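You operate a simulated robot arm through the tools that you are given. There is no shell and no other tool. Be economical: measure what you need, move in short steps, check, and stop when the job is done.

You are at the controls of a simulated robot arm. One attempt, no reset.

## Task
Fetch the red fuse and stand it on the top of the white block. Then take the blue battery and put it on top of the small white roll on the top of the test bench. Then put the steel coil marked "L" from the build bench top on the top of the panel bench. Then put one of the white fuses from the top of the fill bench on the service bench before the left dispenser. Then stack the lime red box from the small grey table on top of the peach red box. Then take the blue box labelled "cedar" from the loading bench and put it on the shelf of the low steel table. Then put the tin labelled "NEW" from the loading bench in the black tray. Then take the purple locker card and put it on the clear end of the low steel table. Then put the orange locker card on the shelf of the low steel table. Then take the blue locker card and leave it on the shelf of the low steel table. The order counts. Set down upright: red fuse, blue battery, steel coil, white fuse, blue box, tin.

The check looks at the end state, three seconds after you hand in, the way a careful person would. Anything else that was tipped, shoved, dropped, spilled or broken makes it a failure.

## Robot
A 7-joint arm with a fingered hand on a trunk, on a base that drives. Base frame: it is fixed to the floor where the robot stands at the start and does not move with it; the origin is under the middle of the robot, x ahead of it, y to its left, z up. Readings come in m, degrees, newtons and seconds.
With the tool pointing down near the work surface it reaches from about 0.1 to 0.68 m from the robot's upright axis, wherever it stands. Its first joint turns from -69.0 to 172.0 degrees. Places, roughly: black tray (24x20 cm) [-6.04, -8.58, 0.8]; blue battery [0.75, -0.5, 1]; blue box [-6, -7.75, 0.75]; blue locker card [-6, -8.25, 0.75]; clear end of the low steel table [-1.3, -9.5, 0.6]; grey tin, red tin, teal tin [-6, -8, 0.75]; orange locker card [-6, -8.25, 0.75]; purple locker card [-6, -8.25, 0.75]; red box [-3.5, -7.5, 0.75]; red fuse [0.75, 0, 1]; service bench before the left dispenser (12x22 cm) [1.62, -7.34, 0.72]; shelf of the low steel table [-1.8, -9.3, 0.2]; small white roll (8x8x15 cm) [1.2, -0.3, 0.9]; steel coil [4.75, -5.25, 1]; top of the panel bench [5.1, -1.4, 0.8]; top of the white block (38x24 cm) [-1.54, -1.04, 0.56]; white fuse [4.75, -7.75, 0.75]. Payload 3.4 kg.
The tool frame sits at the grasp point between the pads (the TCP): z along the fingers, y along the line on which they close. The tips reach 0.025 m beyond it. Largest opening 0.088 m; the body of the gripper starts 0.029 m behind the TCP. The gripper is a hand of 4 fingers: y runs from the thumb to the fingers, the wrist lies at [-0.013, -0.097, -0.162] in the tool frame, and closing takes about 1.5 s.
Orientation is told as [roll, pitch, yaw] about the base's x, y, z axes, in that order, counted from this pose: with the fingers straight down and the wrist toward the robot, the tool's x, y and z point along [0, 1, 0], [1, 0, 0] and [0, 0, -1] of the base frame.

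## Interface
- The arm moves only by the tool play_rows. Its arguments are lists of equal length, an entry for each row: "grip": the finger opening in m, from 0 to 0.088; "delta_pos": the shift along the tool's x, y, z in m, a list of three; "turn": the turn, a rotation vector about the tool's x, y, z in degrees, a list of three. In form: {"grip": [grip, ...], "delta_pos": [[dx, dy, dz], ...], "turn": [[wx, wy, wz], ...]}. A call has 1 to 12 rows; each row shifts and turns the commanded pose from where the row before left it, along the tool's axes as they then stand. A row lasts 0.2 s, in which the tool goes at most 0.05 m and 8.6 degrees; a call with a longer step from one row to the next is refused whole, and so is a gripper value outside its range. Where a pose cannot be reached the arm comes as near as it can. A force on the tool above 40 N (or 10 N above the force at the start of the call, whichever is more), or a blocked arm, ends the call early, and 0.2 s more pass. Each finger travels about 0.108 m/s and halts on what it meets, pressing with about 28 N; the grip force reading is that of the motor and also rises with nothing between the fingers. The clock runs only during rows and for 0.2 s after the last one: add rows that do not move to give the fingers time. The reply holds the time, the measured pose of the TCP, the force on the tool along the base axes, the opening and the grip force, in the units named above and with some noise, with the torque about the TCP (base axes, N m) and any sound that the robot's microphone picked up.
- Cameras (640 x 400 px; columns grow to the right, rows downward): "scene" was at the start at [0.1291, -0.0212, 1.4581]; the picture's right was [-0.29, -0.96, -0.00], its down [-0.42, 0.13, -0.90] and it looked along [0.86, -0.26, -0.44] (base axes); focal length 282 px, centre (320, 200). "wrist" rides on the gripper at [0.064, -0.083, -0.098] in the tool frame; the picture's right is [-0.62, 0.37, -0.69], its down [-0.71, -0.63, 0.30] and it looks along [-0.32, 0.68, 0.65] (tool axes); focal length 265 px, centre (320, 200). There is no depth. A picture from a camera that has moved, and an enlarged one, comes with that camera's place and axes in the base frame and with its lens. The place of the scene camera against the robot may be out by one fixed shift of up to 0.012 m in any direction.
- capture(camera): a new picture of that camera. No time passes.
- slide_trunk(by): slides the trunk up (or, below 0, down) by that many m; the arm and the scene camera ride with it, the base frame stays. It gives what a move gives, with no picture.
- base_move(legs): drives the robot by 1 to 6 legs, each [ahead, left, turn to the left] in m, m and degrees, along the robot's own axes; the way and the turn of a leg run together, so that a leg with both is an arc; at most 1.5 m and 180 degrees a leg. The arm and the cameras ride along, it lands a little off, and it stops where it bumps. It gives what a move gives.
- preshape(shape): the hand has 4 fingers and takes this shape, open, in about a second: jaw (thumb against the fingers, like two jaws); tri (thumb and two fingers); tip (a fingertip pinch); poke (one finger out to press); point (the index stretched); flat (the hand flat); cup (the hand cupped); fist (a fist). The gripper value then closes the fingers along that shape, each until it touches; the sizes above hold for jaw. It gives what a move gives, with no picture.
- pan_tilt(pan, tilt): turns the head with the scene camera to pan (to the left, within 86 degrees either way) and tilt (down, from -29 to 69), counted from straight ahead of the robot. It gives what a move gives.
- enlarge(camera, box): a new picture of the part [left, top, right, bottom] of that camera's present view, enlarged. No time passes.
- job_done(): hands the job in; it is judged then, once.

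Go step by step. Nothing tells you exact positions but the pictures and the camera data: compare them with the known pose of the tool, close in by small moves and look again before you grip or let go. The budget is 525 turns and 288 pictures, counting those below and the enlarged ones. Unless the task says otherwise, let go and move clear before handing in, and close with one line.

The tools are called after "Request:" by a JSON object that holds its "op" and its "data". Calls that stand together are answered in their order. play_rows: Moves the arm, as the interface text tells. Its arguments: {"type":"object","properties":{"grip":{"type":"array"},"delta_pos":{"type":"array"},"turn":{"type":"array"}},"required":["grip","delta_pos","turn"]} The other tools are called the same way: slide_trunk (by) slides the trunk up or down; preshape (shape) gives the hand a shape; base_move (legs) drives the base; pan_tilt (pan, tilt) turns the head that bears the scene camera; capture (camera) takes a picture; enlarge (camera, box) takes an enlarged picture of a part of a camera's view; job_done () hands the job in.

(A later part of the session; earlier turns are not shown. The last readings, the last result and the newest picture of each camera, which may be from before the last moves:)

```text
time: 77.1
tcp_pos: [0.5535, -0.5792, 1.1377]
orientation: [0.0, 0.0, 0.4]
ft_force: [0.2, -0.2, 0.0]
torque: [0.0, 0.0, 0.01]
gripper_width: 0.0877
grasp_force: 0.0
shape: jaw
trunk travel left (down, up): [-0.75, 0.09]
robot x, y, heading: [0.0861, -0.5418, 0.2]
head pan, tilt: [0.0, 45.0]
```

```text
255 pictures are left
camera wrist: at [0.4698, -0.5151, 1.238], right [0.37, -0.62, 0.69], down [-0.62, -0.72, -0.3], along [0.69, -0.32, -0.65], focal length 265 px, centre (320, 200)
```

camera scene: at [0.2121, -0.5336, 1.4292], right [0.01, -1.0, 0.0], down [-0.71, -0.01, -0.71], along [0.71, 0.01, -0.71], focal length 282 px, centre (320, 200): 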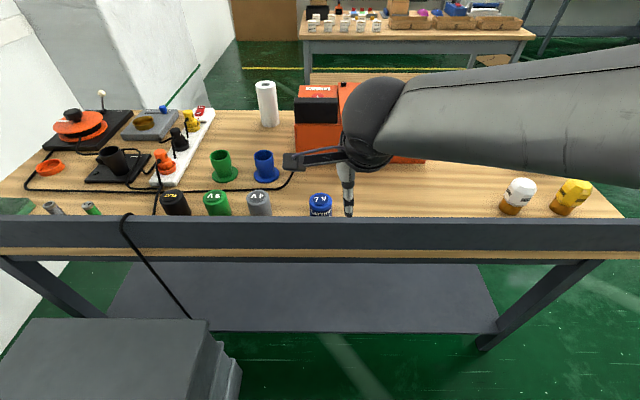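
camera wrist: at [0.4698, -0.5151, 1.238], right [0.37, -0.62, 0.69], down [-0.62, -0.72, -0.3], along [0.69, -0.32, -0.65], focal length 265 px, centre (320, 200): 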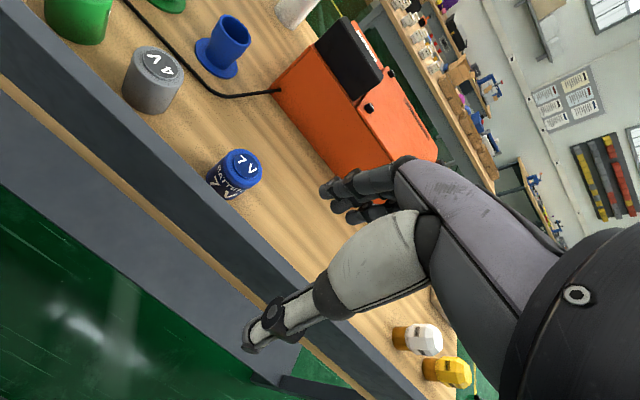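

The blue battery's top is at about [0.72, -0.53, 0.93]. I'll bring the hand over it.

Request:
{"op": "play_rows", "data": {"grip": [0.088, 0.088, 0.088, 0.088, 0.088, 0.088], "delta_pos": [[0.012, 0.042, 0], [0.012, 0.042, 0], [0.012, 0.042, 0], [0.012, 0.042, 0], [0, 0, 0.05], [0, 0, 0.05]], "turn": [[0, 0, 0], [0, 0, 0], [0, 0, 0], [0, 0, 0], [0, 0, 0], [0, 0, 0]]}}

Request:
{"op": "capture", "data": {"camera": "wrist"}}

Request:
{"op": "enlarge", "data": {"camera": "scene", "box": [240, 120, 440, 245]}}

```text
time: 78.5
tcp_pos: [0.7232, -0.5303, 1.0387]
orientation: [-0.1, 0.1, 0.6]
ft_force: [-0.3, 0.5, -0.4]
torque: [-0.01, -0.02, 0.0]
gripper_width: 0.0878
grasp_force: 0.0
shape: jaw
trunk travel left (down, up): [-0.75, 0.09]
robot x, y, heading: [0.0921, -0.5399, 0.3]
head pan, tilt: [0.0, 45.0]
```

```text
254 pictures are left
camera wrist: at [0.6384, -0.4661, 1.138], right [0.37, -0.62, 0.69], down [-0.62, -0.72, -0.3], along [0.68, -0.32, -0.65], focal length 265 px, centre (320, 200)
```

wrist: 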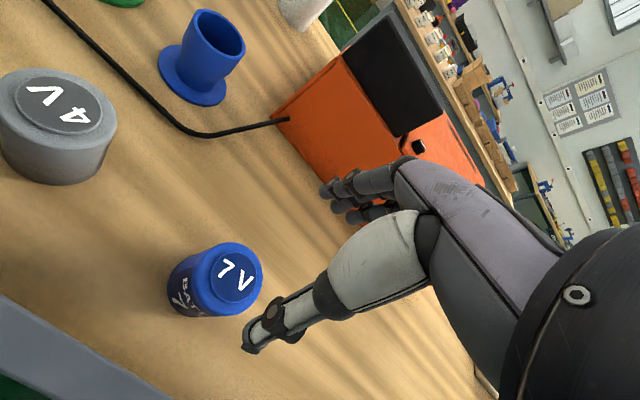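

```text
3.20 times, centred on (340, 182) of scene
camera zoom: at [0.2138, -0.5329, 1.4292], right [0.01, -1.0, 0.0], down [-0.71, -0.01, -0.71], along [0.71, 0.01, -0.71], focal length 903 px, centre (256, 256)
```

zoom: 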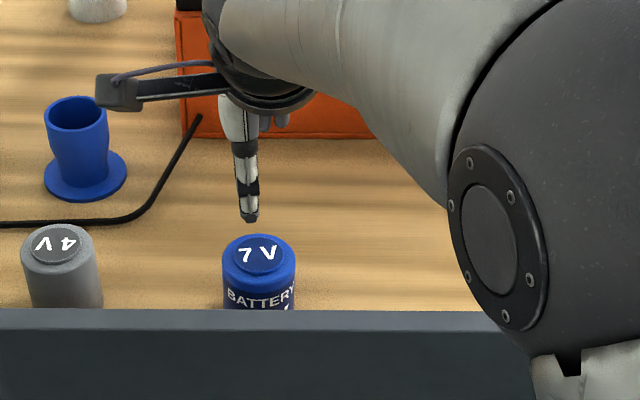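

Centered on the battery within a few mm (it is about 5.7 cm across). I'll lower in two stages.

Request:
{"op": "play_rows", "data": {"grip": [0.088, 0.088, 0.088], "delta_pos": [[-0.005, 0, 0.03], [0, 0, 0.03], [0, 0, 0.02]], "turn": [[0, 0, 0], [0, 0, 0], [0, 0, 0]]}}

Request:
{"op": "capture", "data": {"camera": "wrist"}}

```text
time: 79.3
tcp_pos: [0.7229, -0.5348, 0.9585]
orientation: [0.0, 0.1, 0.4]
ft_force: [-0.4, -0.5, 0.2]
torque: [0.0, 0.01, 0.01]
gripper_width: 0.0874
grasp_force: 0.1
shape: jaw
trunk travel left (down, up): [-0.75, 0.09]
robot x, y, heading: [0.0896, -0.5385, 0.4]
head pan, tilt: [0.0, 45.0]
```

```text
252 pictures are left
camera wrist: at [0.6393, -0.471, 1.0584], right [0.37, -0.62, 0.69], down [-0.63, -0.72, -0.3], along [0.69, -0.32, -0.65], focal length 265 px, centre (320, 200)
```

wrist: 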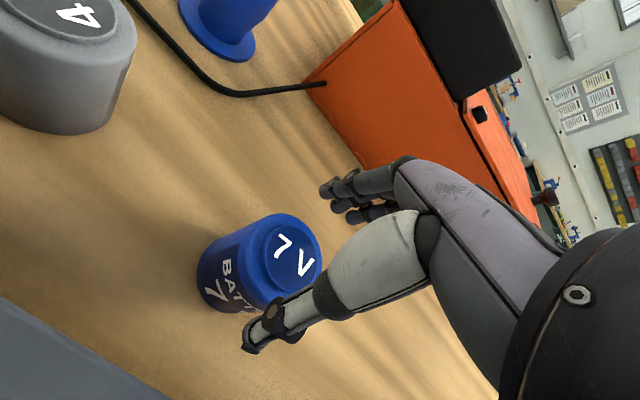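

Still centered. Lowering the rest and closing.

Request:
{"op": "play_rows", "data": {"grip": [0.088, 0.088, 0.088], "delta_pos": [[-0.002, 0, 0.02], [0, 0, 0.02], [0, 0, 0.015]], "turn": [[0, 0, 0], [0, 0, 0], [0, 0, 0]]}}

Request:
{"op": "play_rows", "data": {"grip": [0.075, 0.065, 0.055, 0.045, 0.04, 0.04, 0.04], "delta_pos": [[0, 0, 0], [0, 0, 0], [0, 0, 0], [0, 0, 0], [0, 0, 0], [0, 0, 0], [0, 0, 0]], "turn": [[0, 0, 0], [0, 0, 0], [0, 0, 0], [0, 0, 0], [0, 0, 0], [0, 0, 0], [0, 0, 0]]}}

Request:
{"op": "capture", "data": {"camera": "wrist"}}

```text
time: 80.1
tcp_pos: [0.7219, -0.5371, 0.9073]
orientation: [0.1, -0.3, 0.3]
ft_force: [-2.7, 0.2, 10.0]
torque: [0.03, -0.01, -0.01]
gripper_width: 0.0879
grasp_force: 0.0
shape: jaw
trunk travel left (down, up): [-0.75, 0.09]
robot x, y, heading: [0.0887, -0.5409, 0.6]
head pan, tilt: [0.0, 45.0]
```

```text
time: 81.7
tcp_pos: [0.7207, -0.5363, 0.9067]
orientation: [0.0, 0.0, 0.4]
ft_force: [-0.2, 1.2, 12.5]
torque: [-0.09, -0.18, 0.03]
gripper_width: 0.0494
grasp_force: 28.0
shape: jaw
trunk travel left (down, up): [-0.75, 0.09]
robot x, y, heading: [0.0883, -0.5409, 0.8]
head pan, tilt: [0.0, 45.0]
```

```text
251 pictures are left
camera wrist: at [0.6363, -0.4725, 1.0046], right [0.37, -0.62, 0.69], down [-0.62, -0.72, -0.31], along [0.69, -0.32, -0.65], focal length 265 px, centre (320, 200)
```

wrist: 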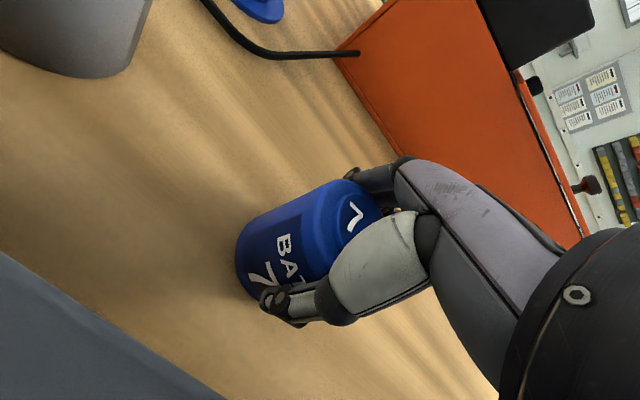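

Gripped, with the palm resting lightly on the top. Lifting.

Request:
{"op": "play_rows", "data": {"grip": [0.04, 0.04, 0.04, 0.04, 0.04, 0.04, 0.04], "delta_pos": [[0, 0, -0.02], [0, 0, -0.04], [0, 0, -0.05], [0, 0, -0.05], [0, 0, -0.05], [0, 0, -0.05], [0, 0, 0]], "turn": [[0, 0, 0], [0, 0, 0], [0, 0, 0], [0, 0, 0], [0, 0, 0], [0, 0, 0], [0, 0, 0]]}}

Request:
{"op": "capture", "data": {"camera": "wrist"}}

Request:
{"op": "enlarge", "data": {"camera": "scene", "box": [200, 60, 400, 230]}}

```text
time: 83.3
tcp_pos: [0.7226, -0.5368, 1.1621]
orientation: [0.0, 0.1, 0.4]
ft_force: [0.1, -0.3, -3.3]
torque: [0.02, 0.03, -0.03]
gripper_width: 0.0495
grasp_force: 28.0
shape: jaw
trunk travel left (down, up): [-0.75, 0.09]
robot x, y, heading: [0.0907, -0.5407, 0.8]
head pan, tilt: [0.0, 45.0]
```

```text
250 pictures are left
camera wrist: at [0.6382, -0.4725, 1.2619], right [0.38, -0.62, 0.69], down [-0.63, -0.72, -0.3], along [0.68, -0.32, -0.66], focal length 265 px, centre (320, 200)
```

wrist: 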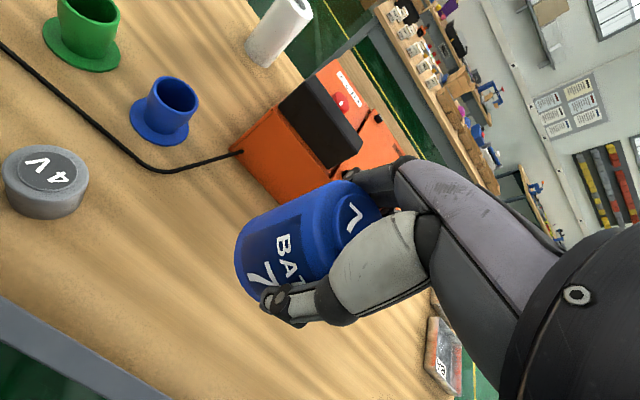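

```text
2.35 times, centred on (300, 145) of scene
camera zoom: at [0.2136, -0.5335, 1.4291], right [0.01, -1.0, 0.0], down [-0.71, -0.01, -0.71], along [0.71, 0.01, -0.71], focal length 664 px, centre (367, 329)
```

zoom: 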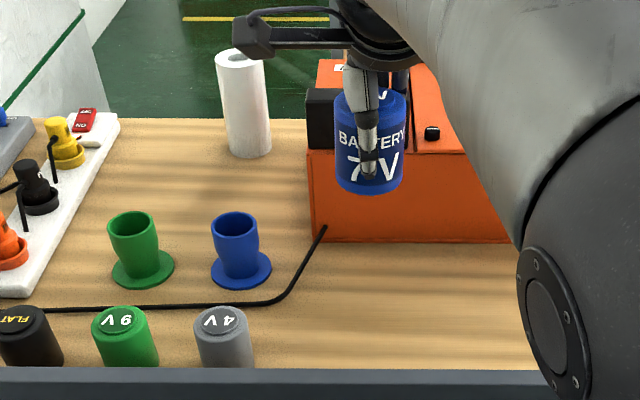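

The battery is held upright. The roll stands near the bench's far edge (x≈1.25, y≈-0.33), so I'll draw in the arm and drive round the right end of the bench to its far side.

Request:
{"op": "play_rows", "data": {"grip": [0.04, 0.04, 0.04, 0.04, 0.04, 0.04], "delta_pos": [[0, -0.045, 0], [0, -0.045, 0], [0, -0.045, 0], [0, -0.045, 0], [0, -0.04, 0], [0, 0, 0]], "turn": [[0, 0, 0], [0, 0, 0], [0, 0, 0], [0, 0, 0], [0, 0, 0], [0, 0, 0]]}}

Request:
{"op": "base_move", "data": {"legs": [[-0.1, -1.4, 0], [1.0, 0, 0], [0.9, 0, 0]]}}

Request:
{"op": "pan_tilt", "data": {"pan": 60, "tilt": 30}}

Request:
{"op": "capture", "data": {"camera": "scene"}}

```text
time: 84.7
tcp_pos: [0.5002, -0.5372, 1.1609]
orientation: [0.0, 0.0, 0.4]
ft_force: [-0.4, 0.4, -3.7]
torque: [0.03, 0.02, -0.01]
gripper_width: 0.049
grasp_force: 28.4
shape: jaw
trunk travel left (down, up): [-0.75, 0.09]
robot x, y, heading: [0.0874, -0.5418, 0.5]
head pan, tilt: [0.0, 45.0]
```

```text
time: 100.8
tcp_pos: [2.2995, -1.9438, 1.1632]
orientation: [0.0, 0.1, 0.2]
ft_force: [0.5, -0.3, -4.6]
torque: [-0.02, -0.02, 0.02]
gripper_width: 0.0492
grasp_force: 27.6
shape: jaw
trunk travel left (down, up): [-0.75, 0.09]
robot x, y, heading: [1.8876, -1.945, 0.2]
head pan, tilt: [0.0, 45.0]
```

```text
time: 102.1
tcp_pos: [2.2985, -1.9425, 1.1621]
orientation: [0.0, 0.1, 0.2]
ft_force: [0.0, -1.2, -3.3]
torque: [-0.04, -0.01, 0.02]
gripper_width: 0.0493
grasp_force: 27.5
shape: jaw
trunk travel left (down, up): [-0.75, 0.09]
robot x, y, heading: [1.8904, -1.9447, 0.0]
head pan, tilt: [60.0, 30.0]
```

```text
248 pictures are left
camera scene: at [1.9751, -1.8601, 1.4518], right [0.87, -0.5, 0.0], down [-0.25, -0.43, -0.87], along [0.43, 0.75, -0.5], focal length 282 px, centre (320, 200)
```

scene: 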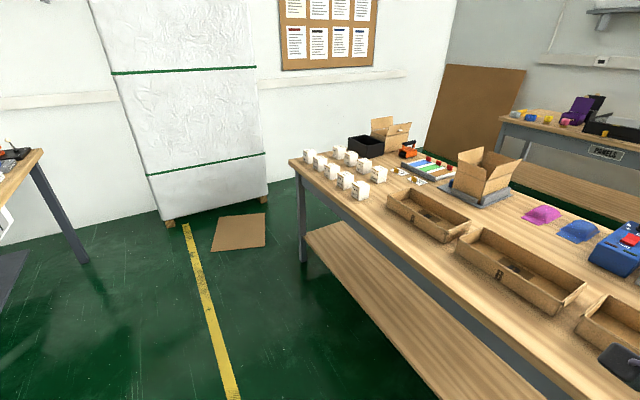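

The aisle behind the bench is clear (about 1.2 m wide). I'll turn to face back and shift along to the roll.

Request:
{"op": "base_move", "data": {"legs": [[0, 0, 179.9], [0, -0.85, 0], [0, -0.75, 0]]}}

Request:
{"op": "pan_tilt", "data": {"pan": 0, "tilt": 40}}

Request:
{"op": "capture", "data": {"camera": "scene"}}

```text
time: 117.6
tcp_pos: [1.496, -0.3282, 1.1609]
orientation: [0.0, 0.1, 179.0]
ft_force: [0.6, 0.8, -3.5]
torque: [-0.01, 0.02, 0.0]
gripper_width: 0.0493
grasp_force: 27.7
shape: jaw
trunk travel left (down, up): [-0.75, 0.09]
robot x, y, heading: [1.905, -0.3372, 179.1]
head pan, tilt: [60.0, 30.0]
```

```text
time: 118.9
tcp_pos: [1.4941, -0.3296, 1.1627]
orientation: [0.1, 0.1, 179.0]
ft_force: [0.3, 0.8, -3.3]
torque: [0.01, 0.0, -0.03]
gripper_width: 0.0488
grasp_force: 27.8
shape: jaw
trunk travel left (down, up): [-0.75, 0.09]
robot x, y, heading: [1.9068, -0.337, 179.3]
head pan, tilt: [0.0, 40.0]
```

```text
247 pictures are left
camera scene: at [1.7618, -0.3279, 1.4365], right [0.02, 1.0, 0.0], down [0.64, -0.01, -0.77], along [-0.77, 0.01, -0.64], focal length 282 px, centre (320, 200)
```

scene: 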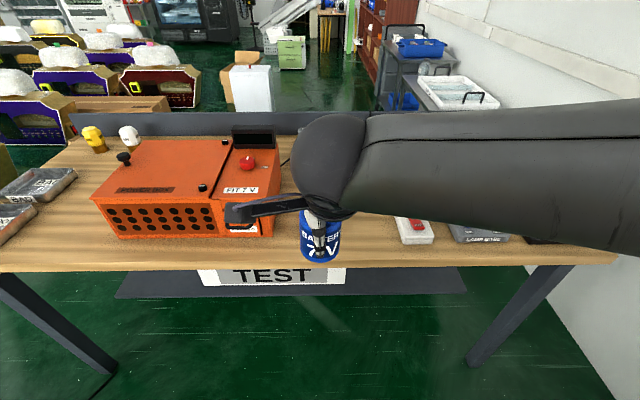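

The arm hides the roll in this view; I'll look with the wrist camera.

Request:
{"op": "capture", "data": {"camera": "wrist"}}

Request:
{"op": "pan_tilt", "data": {"pan": -12, "tilt": 50}}

Request:
{"op": "capture", "data": {"camera": "scene"}}

```text
246 pictures are left
camera wrist: at [1.577, -0.3943, 1.2611], right [-0.36, 0.63, 0.69], down [0.64, 0.7, -0.3], along [-0.68, 0.34, -0.65], focal length 265 px, centre (320, 200)
```

wrist: 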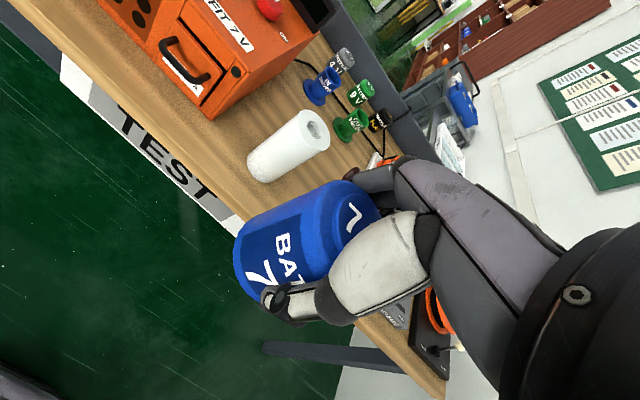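

```text
time: 119.7
tcp_pos: [1.4943, -0.3299, 1.1612]
orientation: [0.0, 0.1, 179.0]
ft_force: [-0.3, 0.4, -3.4]
torque: [0.01, 0.02, 0.0]
gripper_width: 0.049
grasp_force: 28.4
shape: jaw
trunk travel left (down, up): [-0.75, 0.09]
robot x, y, heading: [1.9086, -0.3345, 179.3]
head pan, tilt: [-12.0, 50.0]
```

```text
245 pictures are left
camera scene: at [1.7717, -0.312, 1.4224], right [0.22, 0.97, 0.0], down [0.75, -0.17, -0.64], along [-0.63, 0.14, -0.77], focal length 282 px, centre (320, 200)
```

scene: 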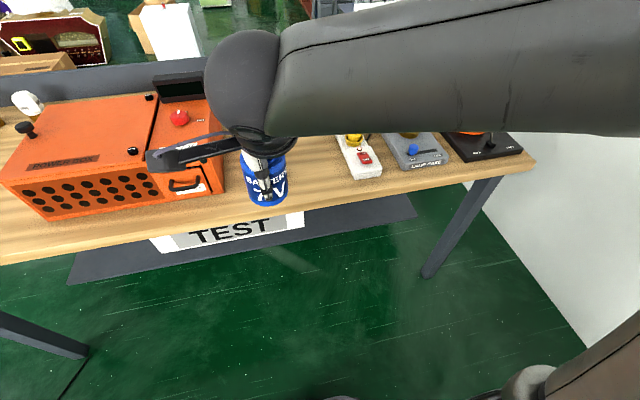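

The roll's top centre is about [1.197, -0.33, 1.0]. I'll drive 0.18 m nearer and re-measure with the wrist camera.

Request:
{"op": "base_move", "data": {"legs": [[0.18, 0, 0]]}}

Request:
{"op": "capture", "data": {"camera": "wrist"}}

```text
time: 121.2
tcp_pos: [1.3167, -0.3266, 1.16]
orientation: [0.0, 0.1, 179.1]
ft_force: [-0.3, 0.2, -3.5]
torque: [0.02, -0.01, 0.01]
gripper_width: 0.0494
grasp_force: 28.2
shape: jaw
trunk travel left (down, up): [-0.75, 0.09]
robot x, y, heading: [1.7282, -0.3341, 179.3]
head pan, tilt: [-12.0, 50.0]
```

```text
244 pictures are left
camera wrist: at [1.3984, -0.392, 1.261], right [-0.36, 0.63, 0.69], down [0.64, 0.7, -0.3], along [-0.68, 0.34, -0.66], focal length 265 px, centre (320, 200)
```

wrist: 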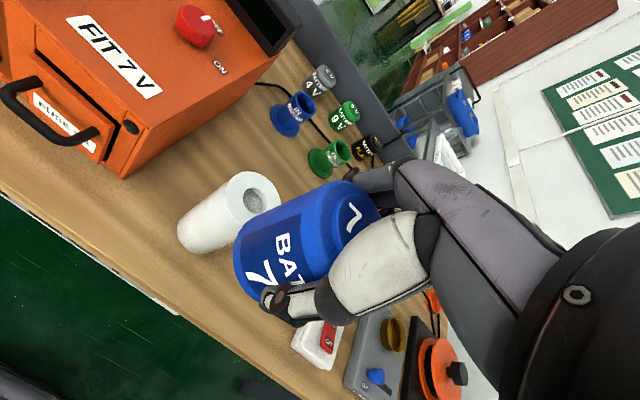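

Refined roll top: about [1.204, -0.334]. Moving above it at a safe height and checking.

Request:
{"op": "play_rows", "data": {"grip": [0.04, 0.04, 0.04, 0.04], "delta_pos": [[0.003, 0.038, 0], [0.003, 0.038, 0], [0.003, 0.036, 0], [0, 0, 0.03]], "turn": [[0, 0, 0], [0, 0, 0], [0, 0, 0], [0, 0, 0]]}}

Request:
{"op": "capture", "data": {"camera": "wrist"}}

Request:
{"op": "capture", "data": {"camera": "scene"}}

```text
time: 122.2
tcp_pos: [1.2057, -0.3331, 1.1327]
orientation: [-0.1, -0.1, 179.0]
ft_force: [-0.6, -1.2, -3.5]
torque: [0.01, 0.01, 0.01]
gripper_width: 0.0489
grasp_force: 27.9
shape: jaw
trunk travel left (down, up): [-0.75, 0.09]
robot x, y, heading: [1.7308, -0.3314, 179.2]
head pan, tilt: [-12.0, 50.0]
```

```text
243 pictures are left
camera wrist: at [1.2875, -0.3991, 1.2316], right [-0.36, 0.62, 0.69], down [0.64, 0.7, -0.3], along [-0.68, 0.34, -0.65], focal length 265 px, centre (320, 200)
```

wrist: 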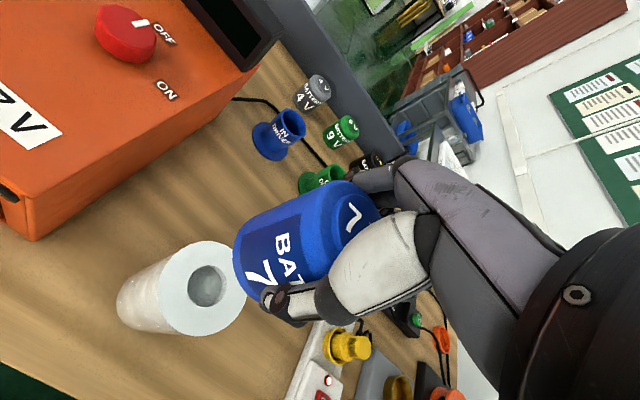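

```text
242 pictures are left
camera scene: at [1.5939, -0.3101, 1.4224], right [0.22, 0.97, 0.0], down [0.75, -0.17, -0.64], along [-0.63, 0.14, -0.77], focal length 282 px, centre (320, 200)
```

scene: 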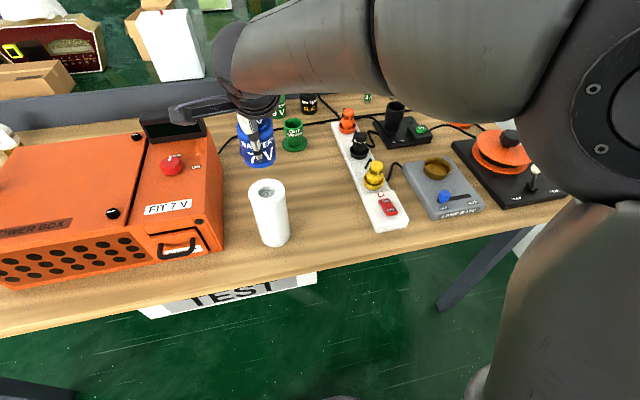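

Combining three wrist views gives the roll's top at [1.223, -0.338, 1.018]. I'll shift there and come lower.

Request:
{"op": "play_rows", "data": {"grip": [0.04, 0.04, 0.04], "delta_pos": [[0.005, -0.017, 0], [0, 0, 0.03], [0, 0, 0.015]], "turn": [[0, 0, 0], [0, 0, 0], [0, 0, 0]]}}

Request:
{"op": "capture", "data": {"camera": "wrist"}}

Request:
{"op": "enlarge", "data": {"camera": "scene", "box": [190, 80, 350, 260]}}

```text
time: 123.0
tcp_pos: [1.2226, -0.3381, 1.087]
orientation: [0.0, 0.1, 178.9]
ft_force: [-0.7, -0.3, -3.4]
torque: [-0.02, 0.01, -0.01]
gripper_width: 0.0487
grasp_force: 27.8
shape: jaw
trunk travel left (down, up): [-0.75, 0.09]
robot x, y, heading: [1.7262, -0.3272, 179.1]
head pan, tilt: [-12.0, 50.0]
```

```text
241 pictures are left
camera wrist: at [1.3049, -0.404, 1.186], right [-0.36, 0.63, 0.69], down [0.64, 0.7, -0.3], along [-0.68, 0.34, -0.65], focal length 265 px, centre (320, 200)
```

wrist: 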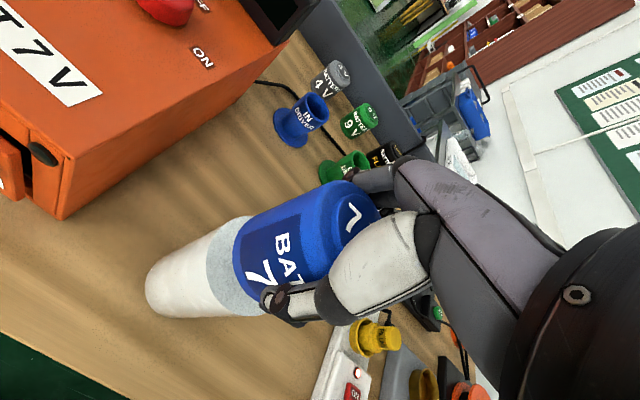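

```text
2.22 times, centred on (270, 170) of scene
camera zoom: at [1.5934, -0.3093, 1.4223], right [0.22, 0.97, 0.0], down [0.75, -0.17, -0.64], along [-0.63, 0.14, -0.77], focal length 627 px, centre (431, 267)
```

zoom: 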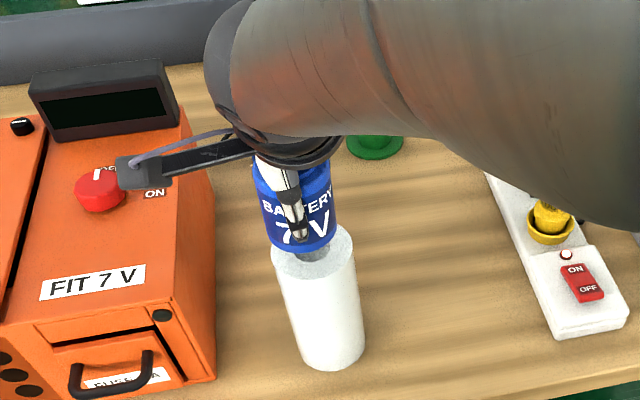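

The two views agree that the battery is centred over the roll. Lowering gently to contact.

Request:
{"op": "play_rows", "data": {"grip": [0.04, 0.04, 0.04, 0.04], "delta_pos": [[0, 0, 0.012], [0, 0, 0.008], [0, 0, 0.004], [0, 0, 0]], "turn": [[0, 0, 0], [0, 0, 0], [0, 0, 0], [0, 0, 0]]}}

Request:
{"op": "enlarge", "data": {"camera": "scene", "box": [220, 110, 320, 210]}}

```text
time: 124.0
tcp_pos: [1.2221, -0.3388, 1.0621]
orientation: [0.1, 0.1, 179.1]
ft_force: [-0.3, -0.1, -3.9]
torque: [-0.01, 0.01, 0.0]
gripper_width: 0.0489
grasp_force: 28.1
shape: jaw
trunk travel left (down, up): [-0.75, 0.09]
robot x, y, heading: [1.7296, -0.3322, 178.9]
head pan, tilt: [-12.0, 50.0]
```

```text
4.00 times, centred on (270, 160) of scene
camera zoom: at [1.5933, -0.3093, 1.4223], right [0.22, 0.97, 0.0], down [0.75, -0.17, -0.64], along [-0.63, 0.14, -0.77], focal length 1129 px, centre (520, 360)
```

zoom: 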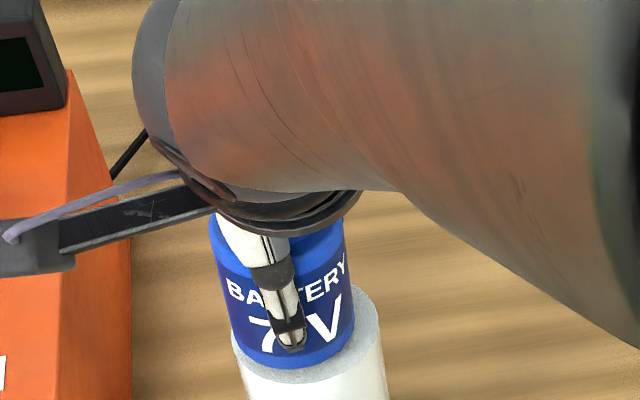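

Nearly there; I'll nudge 4 mm toward +y and lower to touch.

Request:
{"op": "play_rows", "data": {"grip": [0.04, 0.04, 0.04, 0.04], "delta_pos": [[-0.004, 0, 0], [0, 0, 0.002], [0, 0, 0.0015], [0, 0, 0]], "turn": [[0, 0, 0], [0, 0, 0], [0, 0, 0], [0, 0, 0]]}}

Request:
{"op": "play_rows", "data": {"grip": [0.04, 0.04, 0.04], "delta_pos": [[0, 0, 0.0015], [0, 0, 0.0015], [0, 0, 0]], "turn": [[0, 0, 0], [0, 0, 0], [0, 0, 0]]}}

```text
time: 125.0
tcp_pos: [1.2221, -0.3358, 1.0596]
orientation: [0.0, 0.0, 179.0]
ft_force: [0.3, -1.2, -4.1]
torque: [0.04, 0.02, 0.0]
gripper_width: 0.0488
grasp_force: 27.7
shape: jaw
trunk travel left (down, up): [-0.75, 0.09]
robot x, y, heading: [1.7279, -0.3349, 179.1]
head pan, tilt: [-12.0, 50.0]
```

```text
time: 125.8
tcp_pos: [1.223, -0.3348, 1.0575]
orientation: [0.0, 0.0, 179.0]
ft_force: [0.4, 0.8, 0.5]
torque: [0.11, 0.08, -0.01]
gripper_width: 0.0491
grasp_force: 27.3
shape: jaw
trunk travel left (down, up): [-0.75, 0.09]
robot x, y, heading: [1.7252, -0.3329, 179.3]
head pan, tilt: [-12.0, 50.0]
```

Contact begins. One millimetre more, then open slowly.

Request:
{"op": "play_rows", "data": {"grip": [0.04, 0.04, 0.048, 0.052, 0.056, 0.062, 0.07, 0.08, 0.088, 0.088], "delta_pos": [[0, 0, 0.001], [0, 0, 0], [0, 0, 0], [0, 0, 0], [0, 0, 0], [0, 0, 0], [0, 0, 0], [0, 0, 0], [0, 0, 0], [0, 0, 0]], "turn": [[0, 0, 0], [0, 0, 0], [0, 0, 0], [0, 0, 0], [0, 0, 0], [0, 0, 0], [0, 0, 0], [0, 0, 0], [0, 0, 0], [0, 0, 0]]}}

Request:
{"op": "enlarge", "data": {"camera": "scene", "box": [190, 80, 350, 260]}}

Request:
{"op": "capture", "data": {"camera": "wrist"}}

```text
time: 128.0
tcp_pos: [1.2226, -0.3356, 1.0563]
orientation: [0.0, 0.0, 179.1]
ft_force: [0.7, -1.1, 2.9]
torque: [0.02, 0.03, 0.02]
gripper_width: 0.0879
grasp_force: 0.1
shape: jaw
trunk travel left (down, up): [-0.75, 0.09]
robot x, y, heading: [1.7261, -0.3354, 179.2]
head pan, tilt: [-12.0, 50.0]
```

```text
2.22 times, centred on (270, 170) of scene
camera zoom: at [1.5945, -0.3095, 1.4225], right [0.22, 0.97, 0.0], down [0.75, -0.17, -0.64], along [-0.63, 0.14, -0.77], focal length 627 px, centre (431, 267)
```

zoom: 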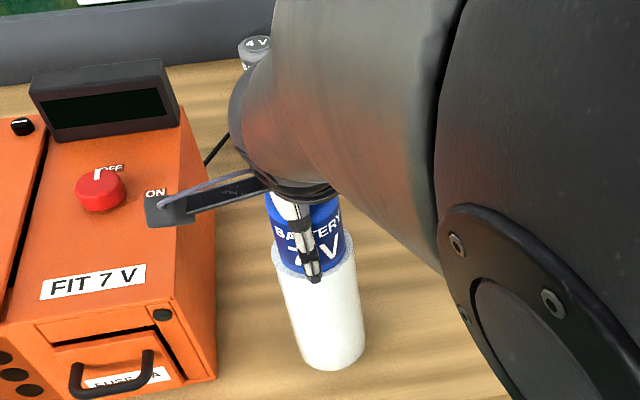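

```text
237 pictures are left
camera wrist: at [1.3049, -0.4004, 1.1552], right [-0.36, 0.63, 0.69], down [0.64, 0.7, -0.3], along [-0.68, 0.34, -0.65], focal length 265 px, centre (320, 200)
```

wrist: 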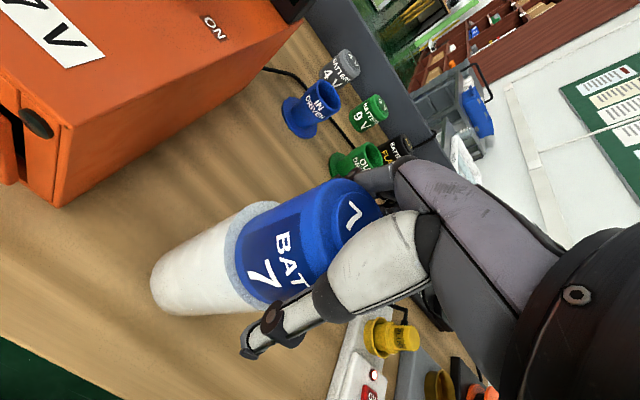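

Released; the battery rests well on the roll. Rising straight up, then withdrawing.

Request:
{"op": "play_rows", "data": {"grip": [0.088, 0.088, 0.088, 0.088, 0.088, 0.088], "delta_pos": [[0, 0, -0.01], [0, 0, -0.02], [0, 0, -0.04], [0, 0, -0.05], [0, 0, -0.03], [0, 0, 0]], "turn": [[0, 0, 0], [0, 0, 0], [0, 0, 0], [0, 0, 0], [0, 0, 0], [0, 0, 0]]}}

Request:
{"op": "base_move", "data": {"legs": [[-0.2, 0, 0]]}}

Request:
{"op": "capture", "data": {"camera": "wrist"}}

```text
time: 129.4
tcp_pos: [1.2209, -0.3325, 1.2044]
orientation: [0.0, 0.1, 179.0]
ft_force: [0.1, -0.1, -0.5]
torque: [0.02, 0.03, -0.01]
gripper_width: 0.0879
grasp_force: 0.1
shape: jaw
trunk travel left (down, up): [-0.75, 0.09]
robot x, y, heading: [1.7275, -0.3347, 179.2]
head pan, tilt: [-12.0, 50.0]
```

```text
time: 131.0
tcp_pos: [1.4225, -0.3367, 1.2037]
orientation: [0.0, 0.1, 179.1]
ft_force: [0.0, 0.8, -0.7]
torque: [-0.01, 0.01, -0.01]
gripper_width: 0.0877
grasp_force: 0.0
shape: jaw
trunk travel left (down, up): [-0.75, 0.09]
robot x, y, heading: [1.9271, -0.3385, 179.3]
head pan, tilt: [-12.0, 50.0]
```

```text
236 pictures are left
camera wrist: at [1.5044, -0.4023, 1.303], right [-0.36, 0.63, 0.69], down [0.64, 0.7, -0.3], along [-0.68, 0.33, -0.66], focal length 265 px, centre (320, 200)
```

wrist: 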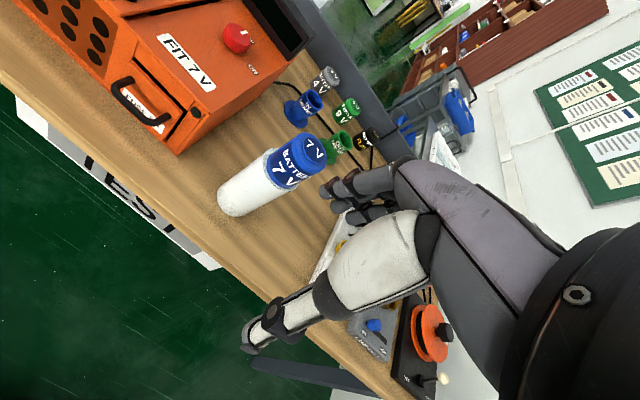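

The blue battery stands on the roll. Next is the steel coil on the build bench around [4.75, -5.25]; I'll leave the aisle and look that way.

Request:
{"op": "base_move", "data": {"legs": [[0, 1.5, 0], [0, 0.4, 135]]}}

Request:
{"op": "pan_tilt", "data": {"pan": 0, "tilt": 22}}

Request:
{"op": "capture", "data": {"camera": "scene"}}

```text
time: 144.1
tcp_pos: [2.5627, -2.3047, 1.2024]
orientation: [0.1, 0.2, -44.4]
ft_force: [-1.0, 0.5, 0.0]
torque: [-0.04, -0.01, 0.01]
gripper_width: 0.0879
grasp_force: 0.0
shape: jaw
trunk travel left (down, up): [-0.75, 0.09]
robot x, y, heading: [2.1978, -1.9574, -44.5]
head pan, tilt: [-12.0, 50.0]
cut short: leg 2
```

```text
time: 145.0
tcp_pos: [2.5641, -2.3043, 1.2055]
orientation: [0.0, -0.2, -44.4]
ft_force: [0.8, 0.6, 0.3]
torque: [0.0, 0.01, 0.01]
gripper_width: 0.0881
grasp_force: 0.1
shape: jaw
trunk travel left (down, up): [-0.75, 0.09]
robot x, y, heading: [2.1977, -1.9576, -44.3]
head pan, tilt: [0.0, 22.0]
```

```text
235 pictures are left
camera scene: at [2.288, -2.052, 1.4656], right [-0.71, -0.7, 0.0], down [-0.26, 0.26, -0.93], along [0.65, -0.66, -0.37], focal length 282 px, centre (320, 200)
```

scene: 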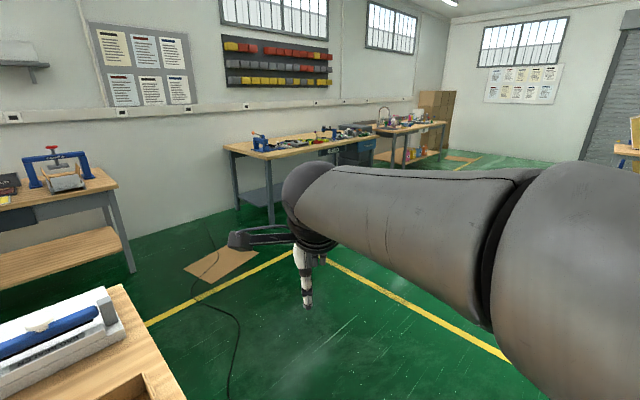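

I'm close to the second bench's corner, so I'll first slip straight away from it, then head for the build bench along the wall.

Request:
{"op": "base_move", "data": {"legs": [[0.489, -0.641, 0], [1.1, 0.1, 0]]}}

Request:
{"op": "pan_tilt", "data": {"pan": 10, "tilt": 20}}

Request:
{"op": "capture", "data": {"camera": "scene"}}

```text
time: 154.4
tcp_pos: [3.3227, -3.7576, 1.2017]
orientation: [0.0, 0.2, -43.4]
ft_force: [0.2, 0.3, 0.0]
torque: [0.03, -0.03, -0.02]
gripper_width: 0.0877
grasp_force: 0.0
shape: jaw
trunk travel left (down, up): [-0.75, 0.09]
robot x, y, heading: [2.948, -3.4179, -43.3]
head pan, tilt: [0.0, 22.0]
```

```text
time: 155.1
tcp_pos: [3.3223, -3.7572, 1.2024]
orientation: [-0.1, 0.2, -43.5]
ft_force: [-0.1, 0.4, 0.2]
torque: [0.0, 0.03, 0.02]
gripper_width: 0.0879
grasp_force: 0.0
shape: jaw
trunk travel left (down, up): [-0.75, 0.09]
robot x, y, heading: [2.9487, -3.4155, -43.4]
head pan, tilt: [10.0, 20.0]
```

```text
234 pictures are left
camera scene: at [3.0542, -3.4962, 1.468], right [-0.55, -0.83, 0.0], down [-0.29, 0.19, -0.94], along [0.78, -0.52, -0.34], focal length 282 px, centre (320, 200)
```

scene: 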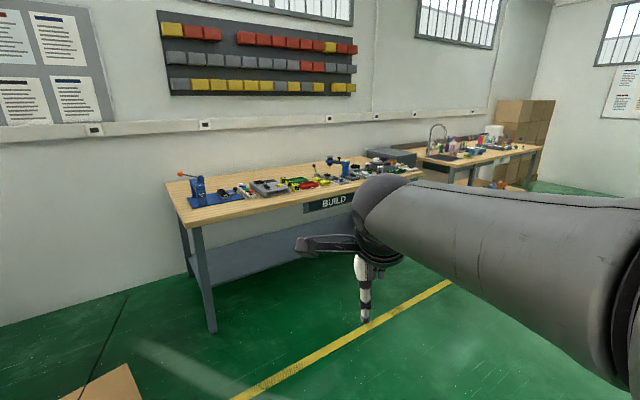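

The BUILD bench's front edge is at x≈4.5, and the coil should be near its far right end. Driving there.

Request:
{"op": "base_move", "data": {"legs": [[0.93, -0.29, 0], [0.93, -0.29, 0], [0, 0, 43.4]]}}

Request:
{"op": "pan_tilt", "data": {"pan": 5, "tilt": 35}}

Request:
{"op": "capture", "data": {"camera": "scene"}}

Request:
{"op": "capture", "data": {"camera": "wrist"}}

```text
time: 166.9
tcp_pos: [4.4239, -5.0971, 1.2018]
orientation: [-0.1, 0.2, 1.0]
ft_force: [0.2, 0.4, 0.0]
torque: [0.0, 0.02, 0.0]
gripper_width: 0.0879
grasp_force: 0.1
shape: jaw
trunk travel left (down, up): [-0.75, 0.09]
robot x, y, heading: [3.9179, -5.1125, 1.1]
head pan, tilt: [10.0, 20.0]
```

```text
time: 167.7
tcp_pos: [4.4228, -5.0967, 1.2032]
orientation: [0.0, 0.2, 1.0]
ft_force: [-0.7, 0.2, -0.4]
torque: [-0.04, 0.0, 0.02]
gripper_width: 0.0879
grasp_force: 0.0
shape: jaw
trunk travel left (down, up): [-0.75, 0.09]
robot x, y, heading: [3.9203, -5.1136, 0.9]
head pan, tilt: [5.0, 35.0]
```

```text
233 pictures are left
camera scene: at [4.0497, -5.0917, 1.4626], right [0.17, -0.98, 0.0], down [-0.39, -0.07, -0.92], along [0.9, 0.16, -0.4], focal length 282 px, centre (320, 200)
```

scene: 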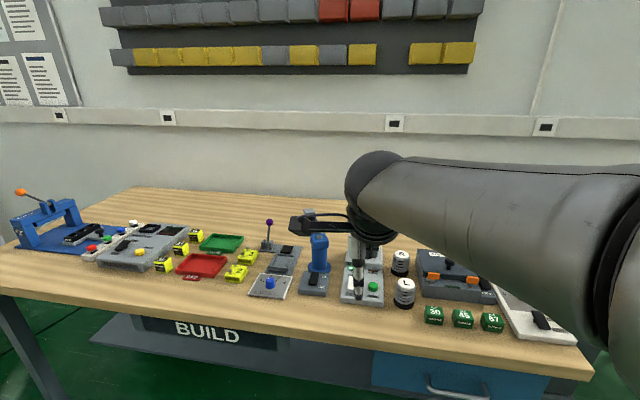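

```text
232 pictures are left
camera wrist: at [4.3385, -5.0334, 1.3029], right [0.38, -0.61, 0.69], down [-0.62, -0.73, -0.3], along [0.69, -0.31, -0.66], focal length 265 px, centre (320, 200)
```

wrist: 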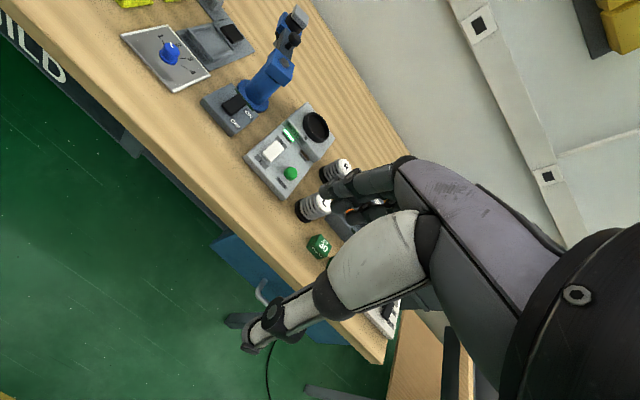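

Two coil-like cylinders stand around scene px (400, 262) and (403, 293). Zooming in on their labels.

Request:
{"op": "enlarge", "data": {"camera": "scene", "box": [340, 220, 540, 345]}}

Request:
{"op": "enlarge", "data": {"camera": "wrist", "box": [240, 100, 400, 260]}}

```text
3.20 times, centred on (440, 282) of scene
camera zoom: at [4.0497, -5.0917, 1.4626], right [0.17, -0.98, 0.0], down [-0.39, -0.07, -0.92], along [0.9, 0.16, -0.4], focal length 903 px, centre (-64, -64)
```

zoom: 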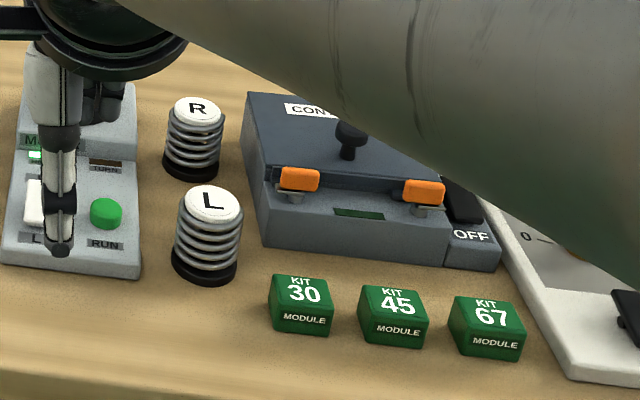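

```text
2.50 times, centred on (320, 180) of wrist
camera zoom: at [4.3385, -5.0334, 1.3029], right [0.38, -0.61, 0.69], down [-0.62, -0.73, -0.3], along [0.69, -0.31, -0.66], focal length 664 px, centre (320, 250)
```

zoom: 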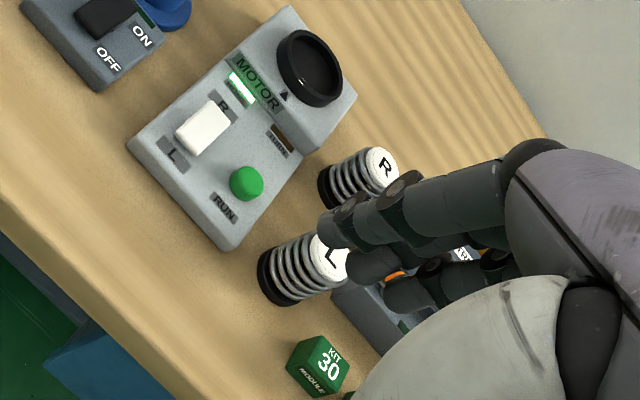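

The coil "L" is the front one, at about [4.71, -5.22, top 0.93], with enough room around it. I'll drive a bit closer.

Request:
{"op": "base_move", "data": {"legs": [[0.22, -0.1, 0]]}}

Request:
{"op": "capture", "data": {"camera": "wrist"}}

```text
time: 169.4
tcp_pos: [4.6404, -5.1885, 1.2036]
orientation: [0.0, 0.2, 1.1]
ft_force: [0.6, -0.3, 0.2]
torque: [0.01, -0.01, 0.0]
gripper_width: 0.088
grasp_force: 0.0
shape: jaw
trunk travel left (down, up): [-0.75, 0.09]
robot x, y, heading: [4.1352, -5.2087, 1.3]
head pan, tilt: [5.0, 35.0]
```

```text
229 pictures are left
camera wrist: at [4.5551, -5.1264, 1.3026], right [0.38, -0.61, 0.69], down [-0.62, -0.73, -0.3], along [0.69, -0.31, -0.66], focal length 265 px, centre (320, 200)
```

wrist: 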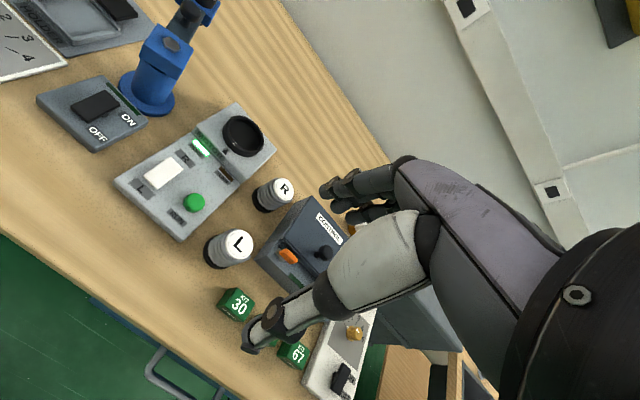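

Coil top ≈ [4.752, -5.228, 0.91]. Moving over it and down to a height just above.

Request:
{"op": "play_rows", "data": {"grip": [0.088, 0.088, 0.088, 0.088, 0.088, 0.088, 0.088], "delta_pos": [[-0.0136, 0.0364, 0], [-0.0136, 0.0364, 0], [-0.0136, 0.0364, 0], [0, 0, 0.05], [0, 0, 0.05], [0, 0, 0.05], [0, 0, 0.04]], "turn": [[0, 0, 0], [0, 0, 0], [0, 0, 0], [0, 0, 0], [0, 0, 0], [0, 0, 0], [0, 0, 0]]}}

Request:
{"op": "capture", "data": {"camera": "wrist"}}

Request:
{"op": "enlarge", "data": {"camera": "scene", "box": [240, 200, 440, 360]}}

```text
time: 171.0
tcp_pos: [4.7507, -5.2279, 1.0127]
orientation: [0.0, 0.2, 1.0]
ft_force: [0.4, 0.4, -0.5]
torque: [0.0, -0.01, -0.03]
gripper_width: 0.0877
grasp_force: 0.0
shape: jaw
trunk travel left (down, up): [-0.75, 0.09]
robot x, y, heading: [4.1358, -5.2071, 1.2]
head pan, tilt: [5.0, 35.0]
```

```text
228 pictures are left
camera wrist: at [4.6664, -5.165, 1.1124], right [0.38, -0.61, 0.69], down [-0.62, -0.73, -0.3], along [0.69, -0.31, -0.66], focal length 265 px, centre (320, 200)
```

wrist: 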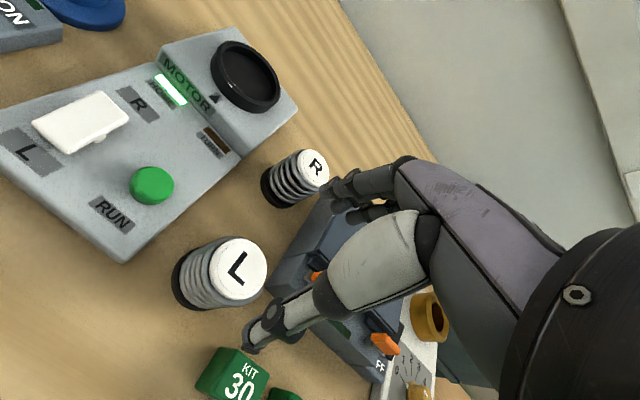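

```text
2.50 times, centred on (340, 280) of scene
camera zoom: at [4.2633, -5.1912, 1.4441], right [0.11, -0.99, 0.0], down [-0.57, -0.06, -0.82], along [0.81, 0.09, -0.57], focal length 706 px, centre (270, 0)
```

zoom: 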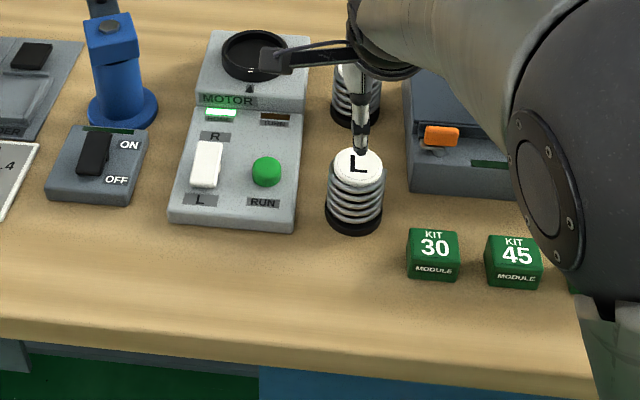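

Centred over coil L. Lowering around it, checking for the palm touching.

Request:
{"op": "play_rows", "data": {"grip": [0.088, 0.088, 0.088, 0.088], "delta_pos": [[0, 0, 0.04], [0, 0, 0.03], [0, 0, 0.02], [0, 0, 0.01]], "turn": [[0, 0, 0], [0, 0, 0], [0, 0, 0], [0, 0, 0]]}}

Request:
{"op": "capture", "data": {"camera": "wrist"}}

```text
time: 172.0
tcp_pos: [4.7499, -5.2294, 0.914]
orientation: [0.0, 0.1, 1.1]
ft_force: [0.1, 0.1, -1.0]
torque: [-0.05, 0.01, 0.01]
gripper_width: 0.0878
grasp_force: 0.0
shape: jaw
trunk travel left (down, up): [-0.75, 0.09]
robot x, y, heading: [4.134, -5.2073, 1.3]
head pan, tilt: [5.0, 35.0]
```

```text
226 pictures are left
camera wrist: at [4.6652, -5.165, 1.0135], right [0.38, -0.61, 0.69], down [-0.62, -0.73, -0.3], along [0.69, -0.31, -0.66], focal length 265 px, centre (320, 200)
```

wrist: 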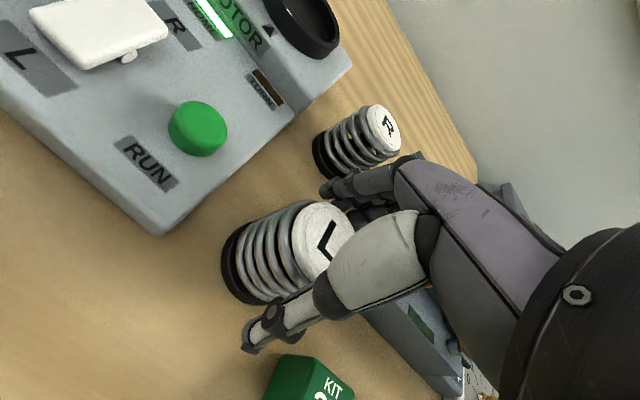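

The coil sits between thumb and fingers. A touch lower, then close.

Request:
{"op": "play_rows", "data": {"grip": [0.088, 0.075, 0.065, 0.055, 0.045, 0.035, 0.03, 0.03, 0.03], "delta_pos": [[0, 0, 0.006], [0, 0, 0], [0, 0, 0], [0, 0, 0], [0, 0, 0], [0, 0, 0], [0, 0, 0], [0, 0, 0], [0, 0, 0]], "turn": [[0, 0, 0], [0, 0, 0], [0, 0, 0], [0, 0, 0], [0, 0, 0], [0, 0, 0], [0, 0, 0], [0, 0, 0], [0, 0, 0]]}}

Request:
{"op": "capture", "data": {"camera": "wrist"}}

```text
time: 174.0
tcp_pos: [4.7498, -5.2269, 0.9071]
orientation: [0.1, 0.2, 1.1]
ft_force: [-0.3, -0.4, -0.2]
torque: [0.02, 0.0, -0.01]
gripper_width: 0.0495
grasp_force: 27.7
shape: jaw
trunk travel left (down, up): [-0.75, 0.09]
robot x, y, heading: [4.1331, -5.2045, 1.3]
head pan, tilt: [5.0, 35.0]
```

```text
225 pictures are left
camera wrist: at [4.6648, -5.1651, 1.0068], right [0.38, -0.61, 0.69], down [-0.62, -0.73, -0.3], along [0.69, -0.31, -0.66], focal length 265 px, centre (320, 200)
```

wrist: 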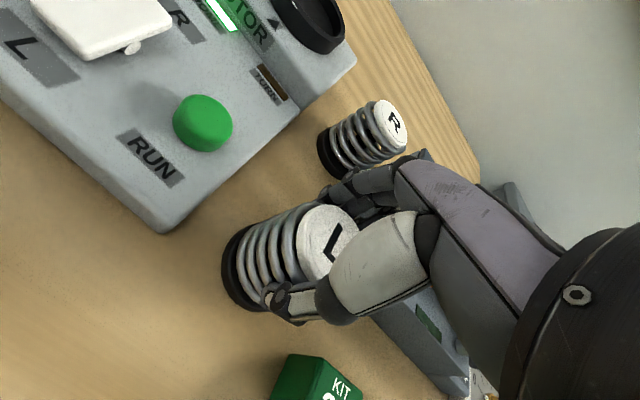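

Gripped. Lifting clear and drawing back, then I'll drive up the aisle toward the panel bench.

Request:
{"op": "play_rows", "data": {"grip": [0.03, 0.03, 0.03, 0.03, 0.03, 0.03, 0.03, 0.03, 0.03, 0.03, 0.03], "delta_pos": [[0, 0, -0.02], [0, 0, -0.04], [0, 0, -0.05], [0, 0, -0.05], [0, 0, -0.05], [0, 0, -0.05], [0, -0.04, -0.03], [0, -0.045, 0], [0, -0.045, 0], [0, -0.045, 0], [0, 0, 0]], "turn": [[0, 0, 0], [0, 0, 0], [0, 0, 0], [0, 0, 0], [0, 0, 0], [0, 0, 0], [0, 0, 0], [0, 0, 0], [0, 0, 0], [0, 0, 0], [0, 0, 0]]}}

Request:
{"op": "capture", "data": {"camera": "wrist"}}

Request:
{"op": "base_move", "data": {"legs": [[-0.35, 0, 0], [0, 1.4, 0], [0, 1.2, 0]]}}

Request:
{"op": "pan_tilt", "data": {"pan": 40, "tilt": 28}}

Request:
{"op": "capture", "data": {"camera": "scene"}}

```text
time: 176.4
tcp_pos: [4.5756, -5.2337, 1.1963]
orientation: [0.0, 0.2, 1.0]
ft_force: [-0.8, -0.3, -1.6]
torque: [0.01, -0.01, -0.02]
gripper_width: 0.0492
grasp_force: 28.2
shape: jaw
trunk travel left (down, up): [-0.75, 0.09]
robot x, y, heading: [4.1325, -5.2083, 1.1]
head pan, tilt: [5.0, 35.0]
```

```text
224 pictures are left
camera wrist: at [4.4902, -5.1692, 1.2958], right [0.38, -0.61, 0.69], down [-0.62, -0.73, -0.3], along [0.69, -0.31, -0.66], focal length 265 px, centre (320, 200)
```

wrist: 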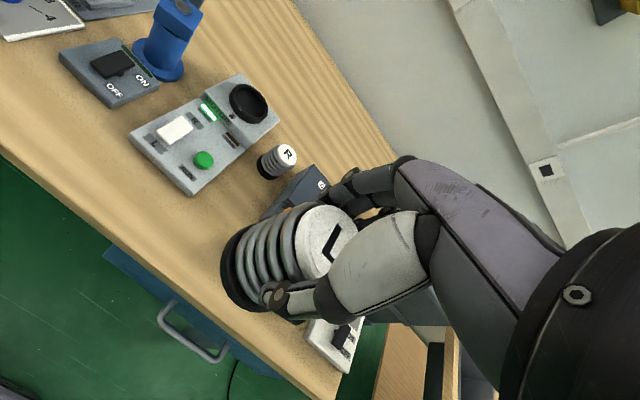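

```text
time: 190.8
tcp_pos: [4.1825, -2.6638, 1.1967]
orientation: [0.0, 0.3, 0.7]
ft_force: [-0.5, -0.7, -1.9]
torque: [-0.02, -0.01, 0.0]
gripper_width: 0.0493
grasp_force: 27.7
shape: jaw
trunk travel left (down, up): [-0.75, 0.09]
robot x, y, heading: [3.7416, -2.642, 0.7]
head pan, tilt: [5.0, 35.0]
```

```text
time: 191.8
tcp_pos: [4.1812, -2.6638, 1.1961]
orientation: [-0.1, 0.2, 0.8]
ft_force: [0.0, -1.3, -0.5]
torque: [-0.02, -0.02, 0.01]
gripper_width: 0.0492
grasp_force: 28.0
shape: jaw
trunk travel left (down, up): [-0.75, 0.09]
robot x, y, heading: [3.743, -2.6376, 0.9]
head pan, tilt: [40.0, 28.0]
```

```text
223 pictures are left
camera scene: at [3.8523, -2.5723, 1.455], right [0.65, -0.76, 0.0], down [-0.36, -0.31, -0.88], along [0.67, 0.58, -0.47], focal length 282 px, centre (320, 200)
```

scene: 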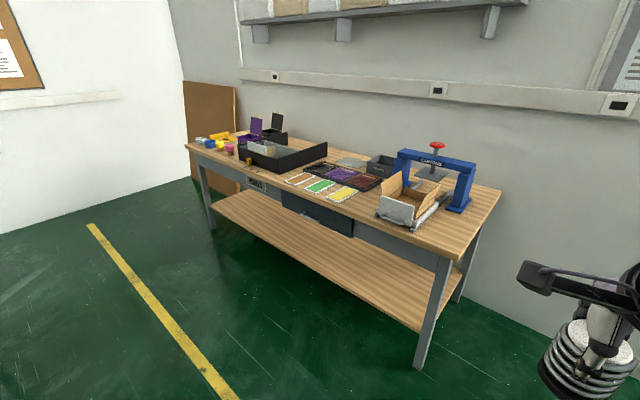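

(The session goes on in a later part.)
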